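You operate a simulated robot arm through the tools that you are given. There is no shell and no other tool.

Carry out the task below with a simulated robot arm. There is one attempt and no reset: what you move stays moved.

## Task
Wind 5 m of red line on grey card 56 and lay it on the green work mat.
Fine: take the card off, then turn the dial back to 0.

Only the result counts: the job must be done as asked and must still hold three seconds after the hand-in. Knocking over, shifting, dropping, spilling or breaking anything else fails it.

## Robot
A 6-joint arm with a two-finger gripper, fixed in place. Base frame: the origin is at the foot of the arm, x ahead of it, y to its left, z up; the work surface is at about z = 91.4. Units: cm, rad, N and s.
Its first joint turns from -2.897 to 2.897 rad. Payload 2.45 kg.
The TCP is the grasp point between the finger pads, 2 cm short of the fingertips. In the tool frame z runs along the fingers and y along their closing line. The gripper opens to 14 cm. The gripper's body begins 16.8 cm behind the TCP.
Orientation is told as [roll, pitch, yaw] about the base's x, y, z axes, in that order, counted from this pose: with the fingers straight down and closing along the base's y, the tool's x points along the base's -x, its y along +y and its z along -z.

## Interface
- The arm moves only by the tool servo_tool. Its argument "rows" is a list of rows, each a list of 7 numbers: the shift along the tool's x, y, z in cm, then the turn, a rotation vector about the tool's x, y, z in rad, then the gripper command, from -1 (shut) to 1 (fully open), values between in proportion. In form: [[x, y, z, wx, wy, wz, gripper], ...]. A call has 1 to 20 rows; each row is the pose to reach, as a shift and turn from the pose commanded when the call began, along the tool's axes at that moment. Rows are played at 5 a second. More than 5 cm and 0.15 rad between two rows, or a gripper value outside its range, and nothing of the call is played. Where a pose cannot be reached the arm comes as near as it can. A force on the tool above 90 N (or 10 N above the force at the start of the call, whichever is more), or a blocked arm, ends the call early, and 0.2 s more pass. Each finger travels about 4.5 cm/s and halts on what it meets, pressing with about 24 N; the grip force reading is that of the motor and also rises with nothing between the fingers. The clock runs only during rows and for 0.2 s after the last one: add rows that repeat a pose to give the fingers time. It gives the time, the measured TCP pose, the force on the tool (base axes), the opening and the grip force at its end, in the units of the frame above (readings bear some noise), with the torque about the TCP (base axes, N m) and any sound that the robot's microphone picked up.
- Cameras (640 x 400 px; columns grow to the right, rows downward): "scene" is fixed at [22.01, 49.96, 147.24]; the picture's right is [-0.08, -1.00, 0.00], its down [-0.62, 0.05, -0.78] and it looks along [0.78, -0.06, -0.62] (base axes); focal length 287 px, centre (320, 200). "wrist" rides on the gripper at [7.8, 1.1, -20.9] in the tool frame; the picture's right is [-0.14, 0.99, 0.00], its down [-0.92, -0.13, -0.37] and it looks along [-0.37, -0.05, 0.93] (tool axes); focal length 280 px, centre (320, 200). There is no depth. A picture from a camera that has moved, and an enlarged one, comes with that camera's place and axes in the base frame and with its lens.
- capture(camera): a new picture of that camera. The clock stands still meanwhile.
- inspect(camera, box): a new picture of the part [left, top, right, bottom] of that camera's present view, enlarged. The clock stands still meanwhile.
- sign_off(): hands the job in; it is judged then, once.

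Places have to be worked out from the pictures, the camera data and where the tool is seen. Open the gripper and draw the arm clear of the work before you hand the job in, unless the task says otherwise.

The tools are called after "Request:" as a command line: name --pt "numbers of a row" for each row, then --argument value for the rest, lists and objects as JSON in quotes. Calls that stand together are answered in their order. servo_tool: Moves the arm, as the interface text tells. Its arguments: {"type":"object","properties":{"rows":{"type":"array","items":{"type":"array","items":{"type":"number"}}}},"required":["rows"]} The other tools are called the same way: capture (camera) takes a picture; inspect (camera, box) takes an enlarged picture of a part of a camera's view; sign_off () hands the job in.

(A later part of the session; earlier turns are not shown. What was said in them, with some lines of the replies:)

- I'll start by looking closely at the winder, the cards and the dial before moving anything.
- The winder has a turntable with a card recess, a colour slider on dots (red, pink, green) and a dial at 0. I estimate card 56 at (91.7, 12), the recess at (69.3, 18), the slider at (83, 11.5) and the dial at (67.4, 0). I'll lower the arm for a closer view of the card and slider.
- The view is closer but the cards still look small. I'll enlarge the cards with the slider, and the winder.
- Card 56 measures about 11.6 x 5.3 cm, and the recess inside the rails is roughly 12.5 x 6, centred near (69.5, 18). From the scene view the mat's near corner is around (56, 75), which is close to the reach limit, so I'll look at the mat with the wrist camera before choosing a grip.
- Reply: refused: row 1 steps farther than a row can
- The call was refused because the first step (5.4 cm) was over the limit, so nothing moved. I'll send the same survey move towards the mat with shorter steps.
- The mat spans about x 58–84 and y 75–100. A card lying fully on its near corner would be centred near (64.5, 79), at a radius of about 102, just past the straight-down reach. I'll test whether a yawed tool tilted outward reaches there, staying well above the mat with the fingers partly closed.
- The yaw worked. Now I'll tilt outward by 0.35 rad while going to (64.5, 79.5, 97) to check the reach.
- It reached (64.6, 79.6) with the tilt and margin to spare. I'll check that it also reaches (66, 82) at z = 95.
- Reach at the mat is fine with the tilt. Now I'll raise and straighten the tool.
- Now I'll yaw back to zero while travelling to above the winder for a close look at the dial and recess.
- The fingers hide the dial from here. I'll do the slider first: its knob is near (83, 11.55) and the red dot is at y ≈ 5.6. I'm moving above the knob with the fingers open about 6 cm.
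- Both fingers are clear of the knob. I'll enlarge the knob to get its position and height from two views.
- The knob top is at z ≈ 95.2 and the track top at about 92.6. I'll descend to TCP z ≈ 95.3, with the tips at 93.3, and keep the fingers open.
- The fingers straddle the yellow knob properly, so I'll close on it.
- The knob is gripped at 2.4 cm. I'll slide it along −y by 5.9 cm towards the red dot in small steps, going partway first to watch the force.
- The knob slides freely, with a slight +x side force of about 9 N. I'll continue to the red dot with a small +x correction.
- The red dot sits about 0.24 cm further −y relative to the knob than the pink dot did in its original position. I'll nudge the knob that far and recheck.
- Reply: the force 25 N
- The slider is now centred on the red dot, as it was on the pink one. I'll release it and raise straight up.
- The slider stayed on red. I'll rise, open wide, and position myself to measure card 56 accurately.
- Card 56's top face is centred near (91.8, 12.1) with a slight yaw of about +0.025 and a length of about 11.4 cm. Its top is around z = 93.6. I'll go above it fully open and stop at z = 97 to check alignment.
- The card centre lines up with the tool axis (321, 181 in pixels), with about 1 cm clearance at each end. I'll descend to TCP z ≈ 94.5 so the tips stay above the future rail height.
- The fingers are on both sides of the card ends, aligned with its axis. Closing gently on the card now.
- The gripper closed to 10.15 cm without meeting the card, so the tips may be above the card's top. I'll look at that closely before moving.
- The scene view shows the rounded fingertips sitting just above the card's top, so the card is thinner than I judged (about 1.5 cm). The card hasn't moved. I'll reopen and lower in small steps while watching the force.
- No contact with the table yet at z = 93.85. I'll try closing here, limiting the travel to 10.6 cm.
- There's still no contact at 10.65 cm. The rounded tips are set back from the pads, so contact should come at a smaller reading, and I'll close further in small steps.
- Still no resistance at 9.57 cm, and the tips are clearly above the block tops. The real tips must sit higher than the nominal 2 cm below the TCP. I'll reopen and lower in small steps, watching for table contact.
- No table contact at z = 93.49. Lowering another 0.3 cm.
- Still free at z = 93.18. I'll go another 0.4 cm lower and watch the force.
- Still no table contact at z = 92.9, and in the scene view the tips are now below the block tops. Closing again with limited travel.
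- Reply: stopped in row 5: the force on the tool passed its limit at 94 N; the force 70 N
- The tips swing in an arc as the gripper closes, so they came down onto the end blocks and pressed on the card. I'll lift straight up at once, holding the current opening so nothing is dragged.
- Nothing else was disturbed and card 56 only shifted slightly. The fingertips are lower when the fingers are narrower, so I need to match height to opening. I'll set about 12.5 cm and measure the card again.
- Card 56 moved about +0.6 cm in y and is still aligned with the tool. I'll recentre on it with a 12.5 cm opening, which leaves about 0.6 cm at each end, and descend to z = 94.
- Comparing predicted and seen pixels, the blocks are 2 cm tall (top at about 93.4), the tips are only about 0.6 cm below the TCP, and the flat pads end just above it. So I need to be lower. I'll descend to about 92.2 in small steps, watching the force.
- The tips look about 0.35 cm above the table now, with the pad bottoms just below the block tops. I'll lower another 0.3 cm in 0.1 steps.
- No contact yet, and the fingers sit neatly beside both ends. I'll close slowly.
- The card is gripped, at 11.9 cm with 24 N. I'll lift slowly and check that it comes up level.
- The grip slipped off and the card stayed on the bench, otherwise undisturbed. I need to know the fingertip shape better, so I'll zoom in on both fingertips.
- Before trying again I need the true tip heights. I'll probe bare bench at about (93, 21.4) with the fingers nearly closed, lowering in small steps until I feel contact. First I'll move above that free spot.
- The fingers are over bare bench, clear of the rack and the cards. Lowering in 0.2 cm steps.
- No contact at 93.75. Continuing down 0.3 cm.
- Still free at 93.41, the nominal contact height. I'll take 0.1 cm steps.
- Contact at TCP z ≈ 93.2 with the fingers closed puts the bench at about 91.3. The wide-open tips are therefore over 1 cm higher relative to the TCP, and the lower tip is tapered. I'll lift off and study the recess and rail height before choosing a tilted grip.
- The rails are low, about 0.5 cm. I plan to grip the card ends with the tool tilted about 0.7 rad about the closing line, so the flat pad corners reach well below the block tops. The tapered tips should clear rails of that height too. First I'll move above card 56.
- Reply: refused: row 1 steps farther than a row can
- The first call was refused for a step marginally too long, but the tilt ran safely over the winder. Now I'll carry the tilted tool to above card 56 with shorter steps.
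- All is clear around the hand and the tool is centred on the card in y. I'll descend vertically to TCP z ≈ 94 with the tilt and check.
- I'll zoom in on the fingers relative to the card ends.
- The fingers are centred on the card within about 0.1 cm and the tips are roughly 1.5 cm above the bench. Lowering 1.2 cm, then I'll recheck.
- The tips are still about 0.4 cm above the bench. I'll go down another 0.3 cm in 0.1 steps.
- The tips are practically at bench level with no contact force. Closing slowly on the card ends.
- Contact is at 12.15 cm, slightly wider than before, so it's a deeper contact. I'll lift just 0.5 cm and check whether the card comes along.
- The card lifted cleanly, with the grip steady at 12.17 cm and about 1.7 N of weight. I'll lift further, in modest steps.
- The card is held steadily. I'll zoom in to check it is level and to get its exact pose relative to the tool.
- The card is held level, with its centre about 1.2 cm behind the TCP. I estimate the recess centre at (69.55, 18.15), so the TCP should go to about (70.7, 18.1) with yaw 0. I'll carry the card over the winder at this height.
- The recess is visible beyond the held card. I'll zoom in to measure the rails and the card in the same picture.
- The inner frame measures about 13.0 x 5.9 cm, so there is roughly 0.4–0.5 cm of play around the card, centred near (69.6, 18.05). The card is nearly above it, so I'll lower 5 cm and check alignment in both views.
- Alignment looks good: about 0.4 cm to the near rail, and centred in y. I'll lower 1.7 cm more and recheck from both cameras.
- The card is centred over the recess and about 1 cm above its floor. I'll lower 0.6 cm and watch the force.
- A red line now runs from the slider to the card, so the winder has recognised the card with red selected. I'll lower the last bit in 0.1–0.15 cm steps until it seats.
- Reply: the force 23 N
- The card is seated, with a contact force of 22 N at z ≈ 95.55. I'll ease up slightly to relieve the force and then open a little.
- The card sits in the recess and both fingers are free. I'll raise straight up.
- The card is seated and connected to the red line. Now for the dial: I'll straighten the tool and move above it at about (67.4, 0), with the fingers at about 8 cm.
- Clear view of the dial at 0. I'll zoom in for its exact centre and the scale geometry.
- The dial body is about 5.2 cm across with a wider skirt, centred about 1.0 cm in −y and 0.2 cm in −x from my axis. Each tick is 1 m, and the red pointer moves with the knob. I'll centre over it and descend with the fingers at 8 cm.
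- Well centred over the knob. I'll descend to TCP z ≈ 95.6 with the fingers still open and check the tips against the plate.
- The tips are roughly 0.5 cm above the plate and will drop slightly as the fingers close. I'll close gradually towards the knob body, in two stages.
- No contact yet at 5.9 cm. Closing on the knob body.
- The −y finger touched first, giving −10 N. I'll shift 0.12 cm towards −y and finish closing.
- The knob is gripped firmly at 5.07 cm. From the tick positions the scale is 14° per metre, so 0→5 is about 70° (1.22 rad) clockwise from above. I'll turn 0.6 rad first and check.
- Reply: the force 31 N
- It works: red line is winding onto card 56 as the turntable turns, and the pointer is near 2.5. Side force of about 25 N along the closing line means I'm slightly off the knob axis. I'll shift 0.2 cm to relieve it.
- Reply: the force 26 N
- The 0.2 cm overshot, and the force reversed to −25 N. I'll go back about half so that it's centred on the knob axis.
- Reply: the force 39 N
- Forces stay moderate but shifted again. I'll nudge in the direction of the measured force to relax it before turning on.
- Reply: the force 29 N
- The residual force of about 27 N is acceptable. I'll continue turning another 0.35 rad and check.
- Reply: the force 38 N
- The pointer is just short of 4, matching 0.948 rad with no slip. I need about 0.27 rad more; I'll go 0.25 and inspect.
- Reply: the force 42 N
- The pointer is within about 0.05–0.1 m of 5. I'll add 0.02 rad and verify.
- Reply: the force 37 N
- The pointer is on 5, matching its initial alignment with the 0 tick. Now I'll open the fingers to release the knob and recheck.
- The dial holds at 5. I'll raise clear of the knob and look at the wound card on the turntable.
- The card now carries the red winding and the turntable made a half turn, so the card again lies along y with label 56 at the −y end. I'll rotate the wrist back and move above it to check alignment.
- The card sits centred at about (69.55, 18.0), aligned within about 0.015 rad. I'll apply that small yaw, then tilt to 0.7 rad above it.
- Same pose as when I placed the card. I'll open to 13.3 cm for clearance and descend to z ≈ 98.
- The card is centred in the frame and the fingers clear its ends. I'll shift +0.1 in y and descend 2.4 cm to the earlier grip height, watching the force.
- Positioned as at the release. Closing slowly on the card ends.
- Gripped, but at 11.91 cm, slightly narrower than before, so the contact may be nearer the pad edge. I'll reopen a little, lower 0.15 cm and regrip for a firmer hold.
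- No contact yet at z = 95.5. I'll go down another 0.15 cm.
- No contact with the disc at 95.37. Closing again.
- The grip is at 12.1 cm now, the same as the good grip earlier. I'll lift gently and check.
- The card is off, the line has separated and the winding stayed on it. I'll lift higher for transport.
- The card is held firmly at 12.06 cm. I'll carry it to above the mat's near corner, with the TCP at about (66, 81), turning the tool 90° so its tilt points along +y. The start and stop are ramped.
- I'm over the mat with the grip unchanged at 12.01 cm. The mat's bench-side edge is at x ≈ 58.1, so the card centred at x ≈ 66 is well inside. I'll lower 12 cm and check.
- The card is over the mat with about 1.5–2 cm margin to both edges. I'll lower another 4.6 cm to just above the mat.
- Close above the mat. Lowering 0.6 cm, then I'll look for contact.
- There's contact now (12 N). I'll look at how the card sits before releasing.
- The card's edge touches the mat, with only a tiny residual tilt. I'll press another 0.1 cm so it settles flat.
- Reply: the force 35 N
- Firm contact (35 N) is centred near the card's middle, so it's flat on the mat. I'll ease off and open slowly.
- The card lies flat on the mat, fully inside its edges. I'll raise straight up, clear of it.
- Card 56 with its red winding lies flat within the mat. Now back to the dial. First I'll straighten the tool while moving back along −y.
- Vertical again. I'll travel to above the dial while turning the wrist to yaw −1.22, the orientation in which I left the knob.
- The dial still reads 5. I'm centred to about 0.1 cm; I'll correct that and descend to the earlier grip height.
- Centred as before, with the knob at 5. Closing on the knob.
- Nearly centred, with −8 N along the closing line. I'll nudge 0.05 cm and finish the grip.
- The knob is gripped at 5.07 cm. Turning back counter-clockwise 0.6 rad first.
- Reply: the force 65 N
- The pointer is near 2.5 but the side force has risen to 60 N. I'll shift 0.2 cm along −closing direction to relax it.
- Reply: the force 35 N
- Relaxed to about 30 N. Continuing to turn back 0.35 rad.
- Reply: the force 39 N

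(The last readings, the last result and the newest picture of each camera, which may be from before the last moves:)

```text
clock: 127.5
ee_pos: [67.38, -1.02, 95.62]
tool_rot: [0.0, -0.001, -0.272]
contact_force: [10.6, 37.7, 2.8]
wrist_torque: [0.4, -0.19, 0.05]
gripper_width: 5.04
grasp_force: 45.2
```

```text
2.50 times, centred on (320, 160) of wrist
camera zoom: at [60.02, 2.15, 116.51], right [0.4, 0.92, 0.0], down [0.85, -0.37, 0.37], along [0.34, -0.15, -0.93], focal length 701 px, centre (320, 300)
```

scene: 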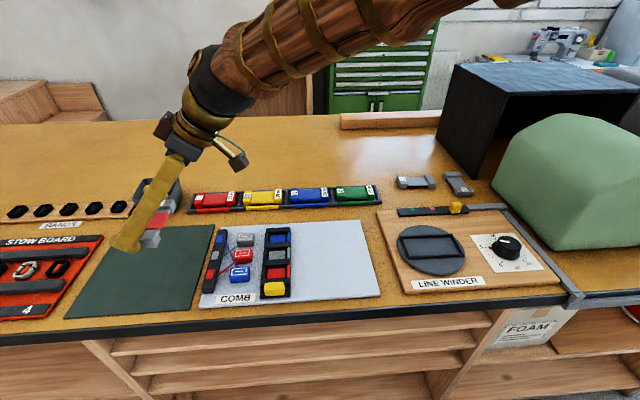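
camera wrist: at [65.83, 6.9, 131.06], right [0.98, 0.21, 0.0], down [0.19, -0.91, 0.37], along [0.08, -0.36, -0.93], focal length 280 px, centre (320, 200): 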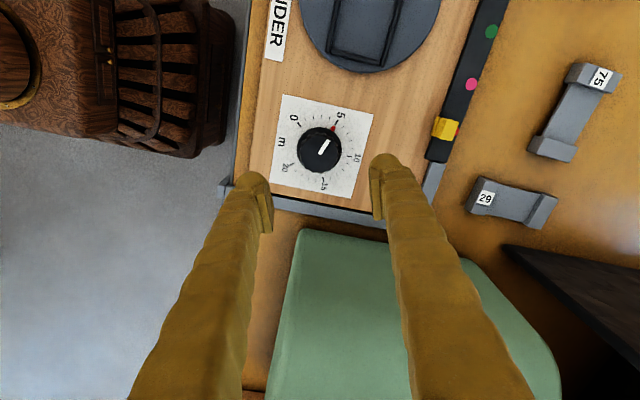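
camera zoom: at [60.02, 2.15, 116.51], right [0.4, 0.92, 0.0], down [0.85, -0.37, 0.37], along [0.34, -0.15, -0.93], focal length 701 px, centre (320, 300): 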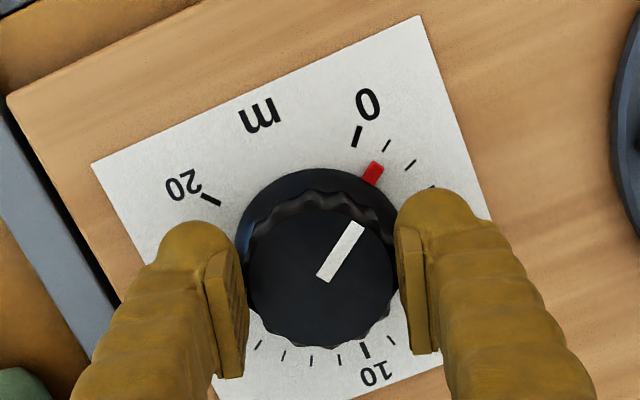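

The pointer is at about 1. I'll shift back 0.12 cm to relieve the force and turn the next 0.24 rad.

Request:
servo_tool --pt "0 0.08 0 0 0 0 -0.42" --pt "0 0.12 0 0 0 -0.07 -0.42" --pt "0 0.12 0 0 0 -0.14 -0.42" --pt "0 0.12 0 0 0 -0.2 -0.42" --pt "0 0.12 0 0 0 -0.24 -0.42" --pt "0 0.12 0 0 0 -0.24 -0.42"

Request:
inspect --camera "wrist" --box '[300, 110, 380, 170]'

Request:
inspect --camera "scene" --box '[470, 225, 540, 280]'

```text
clock: 128.9
ee_pos: [67.46, -0.88, 95.63]
tool_rot: [-0.001, 0.0, -0.03]
contact_force: [16.4, 1.5, 18.3]
wrist_torque: [0.0, -0.2, 0.02]
gripper_width: 5.07
grasp_force: 45.2
```

```text
6.67 times, centred on (340, 140) of wrist
camera zoom: at [59.49, 0.34, 116.51], right [0.17, 0.99, 0.0], down [0.92, -0.16, 0.37], along [0.36, -0.06, -0.93], focal length 1869 px, centre (187, 600)
```

zoom: 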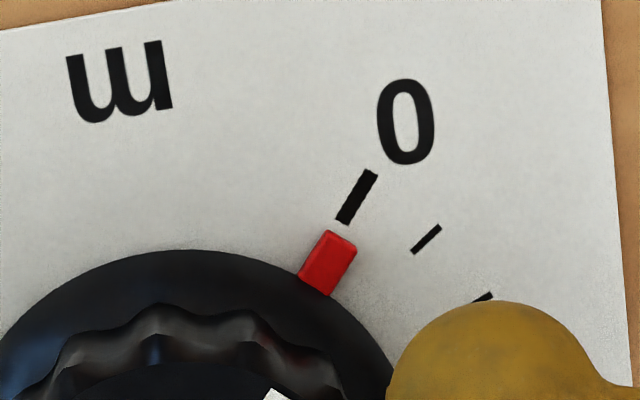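

```text
7.27 times, centred on (505, 252) of scene
camera zoom: at [22.01, 49.96, 147.24], right [-0.08, -1.0, 0.0], down [-0.62, 0.05, -0.78], along [0.78, -0.06, -0.62], focal length 2084 px, centre (-1026, -182)
```

zoom: 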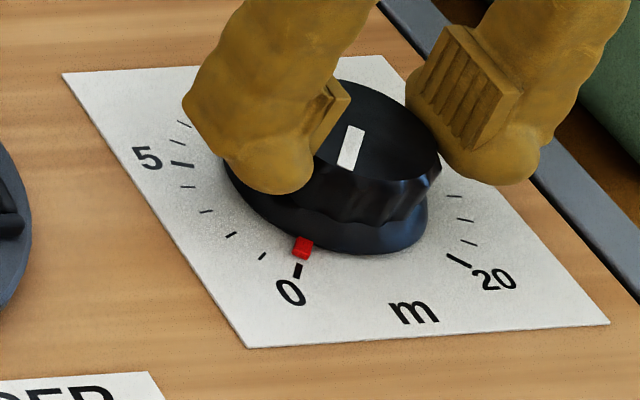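

The pointer is within about 0.1 m of 0 (yaw −0.03, versus about 0 originally). I'll turn the last 0.028 rad and check.

Request:
servo_tool --pt "0 0 0 0 0 -0.014 -0.42" --pt "0 0 0 0 0 -0.028 -0.42" --pt "0 0 0 0 0 -0.028 -0.42"

Request:
inspect --camera "wrist" --box '[300, 110, 380, 170]'

Request:
inspect --camera "scene" --box '[475, 225, 540, 275]'

```text
clock: 129.7
ee_pos: [67.4, -1.09, 95.58]
tool_rot: [0.0, -0.002, -0.003]
contact_force: [0.3, -18.5, 31.5]
wrist_torque: [-0.33, -0.01, -0.21]
gripper_width: 5.1
grasp_force: 44.9
```

```text
6.67 times, centred on (340, 140) of wrist
camera zoom: at [59.48, 0.13, 116.51], right [0.14, 0.99, 0.0], down [0.92, -0.13, 0.37], along [0.37, -0.05, -0.93], focal length 1869 px, centre (187, 600)
```

zoom: 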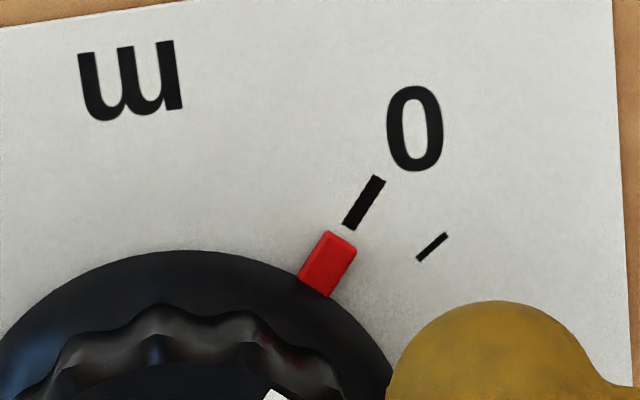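

```text
8.00 times, centred on (508, 250) of scene
camera zoom: at [22.01, 49.96, 147.24], right [-0.08, -1.0, 0.0], down [-0.62, 0.05, -0.78], along [0.78, -0.06, -0.62], focal length 2293 px, centre (-1180, -200)
```

zoom: 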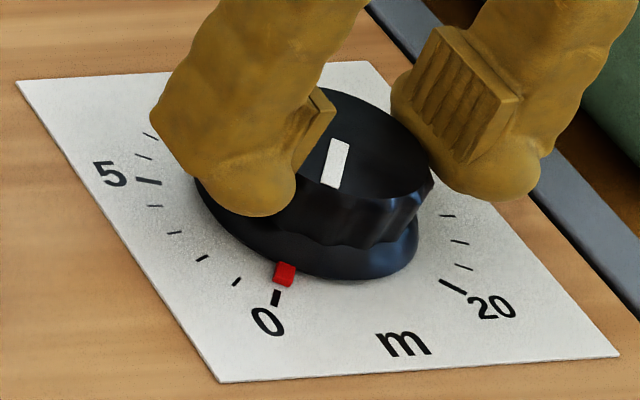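

The dial view now matches the initial picture exactly (red mark at the same pixel), so it's at 0. Releasing the knob.

Request:
servo_tool --pt "0 0 0 0 0 0 -0.34" --pt "0 0 0 0 0 0 -0.25" --pt "0 0 0 0 0 0 -0.1" --pt "0 0 0 0 0 0 0.1" --pt "0 0 0 0 0 0 0.1"

Request:
inspect --camera "scene" --box '[475, 225, 540, 275]'

Request:
inspect --camera "wrist" --box '[300, 110, 380, 170]'

```text
clock: 130.9
ee_pos: [67.39, -1.02, 95.51]
tool_rot: [0.0, 0.0, -0.004]
contact_force: [0.4, 0.5, -0.6]
wrist_torque: [0.01, -0.02, 0.02]
gripper_width: 7.73
grasp_force: 0.0
```

```text
8.00 times, centred on (508, 250) of scene
camera zoom: at [22.01, 49.96, 147.24], right [-0.08, -1.0, 0.0], down [-0.62, 0.05, -0.78], along [0.78, -0.06, -0.62], focal length 2293 px, centre (-1180, -200)
```

zoom: 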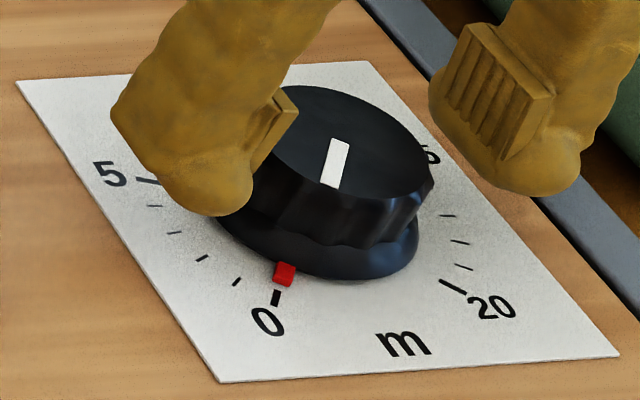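

```text
6.67 times, centred on (340, 140) of wrist
camera zoom: at [59.51, 0.19, 116.46], right [0.14, 0.99, 0.0], down [0.92, -0.13, 0.37], along [0.36, -0.05, -0.93], focal length 1869 px, centre (187, 600)
```

zoom: 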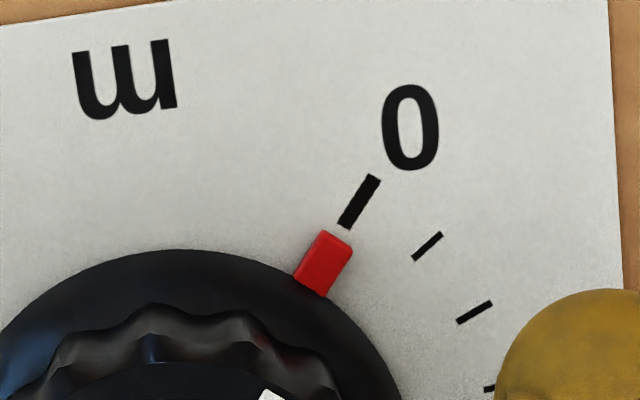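

The dial stays at 0. I'll lift clear, open the gripper fully, and check the whole scene.

Request:
servo_tool --pt "0 0 -3 0 0 0 0.1" --pt "0 0 -7 0 0 0 0.2" --pt "0 0 -11 0 0 0 0.5" --pt "0 0 -15 0 0 0 1" --pt "2 2 -19 0 0 0 1" --pt "4 4 -23 0 0 0 1" --pt "5 5 -27 0 0 0 1" --pt "5 5 -30 0 0 0 1"

Request:
capture --camera "scene"

Request:
inspect --camera "scene" --box '[50, 190, 300, 330]'

Request:
inspect --camera "scene" --box '[370, 160, 570, 300]'

```text
clock: 132.7
ee_pos: [62.26, 4.23, 125.85]
tool_rot: [0.0, 0.0, -0.002]
contact_force: [0.1, 0.0, -0.1]
wrist_torque: [0.0, -0.01, 0.0]
gripper_width: 14.01
grasp_force: 0.1
```

```text
taken
```

scene: 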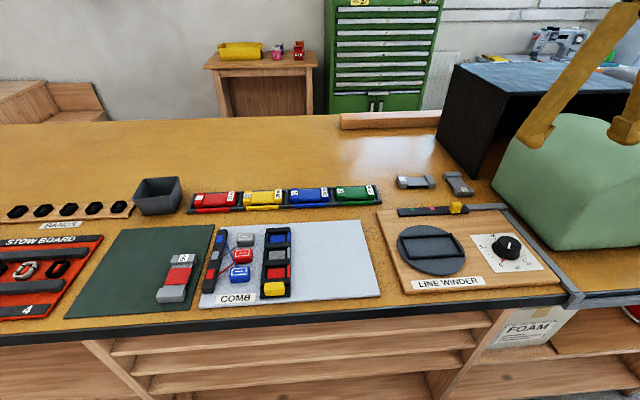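

```text
2.56 times, centred on (175, 260) of scene
camera zoom: at [22.01, 49.96, 147.24], right [-0.08, -1.0, 0.0], down [-0.62, 0.05, -0.78], along [0.78, -0.06, -0.62], focal length 734 px, centre (691, 46)
```

zoom: 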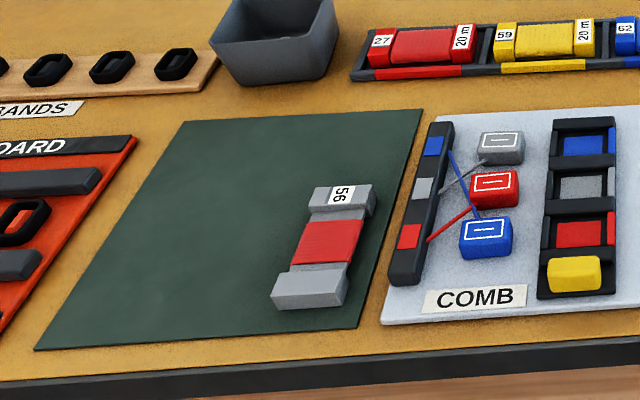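

```text
2.86 times, centred on (470, 230) of scene
camera zoom: at [22.01, 49.96, 147.24], right [-0.08, -1.0, 0.0], down [-0.62, 0.05, -0.78], along [0.78, -0.06, -0.62], focal length 819 px, centre (-109, 114)
```

zoom: 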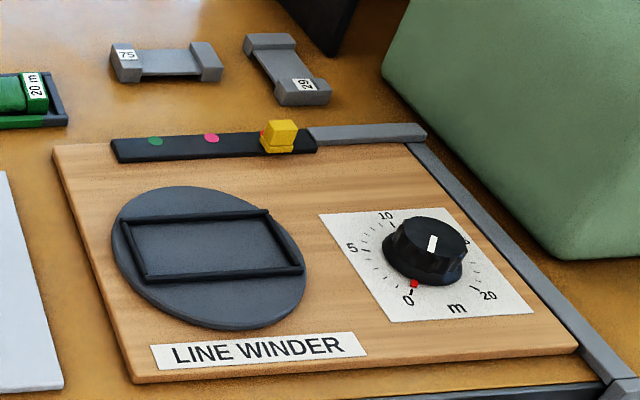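

Everything is in place. Card 56, wound with red, lies on the green mat, the turntable is empty and the dial reads 0. Cards 75 and 29, the rack and the comb look undisturbed, and the gripper is open and clear. Handing in.

Request:
sign_off

```text
The job is handed in.
```

Card 56 is wound with 5 m of red line and lies flat on the green work mat, about 1.5 cm or more inside its edges. I took the card off the winder first, then turned the dial back to 0.

- **Winding:** I moved the colour slider to the red dot and turned the dial from 0 to 5, stopping within about 0.05 m. The slider is still on red.
- **Pickup:** The first few attempts to grip card 56 failed. One pressed down on it with about 94 N and slid it roughly 0.6 cm along the bench before I changed the grip. I saw no damage to it.
- **Surroundings:** In the last pictures, cards 75 and 29, the rack and the comb look undisturbed, and the turntable is empty. I opened the gripper and drew the arm clear before handing in.
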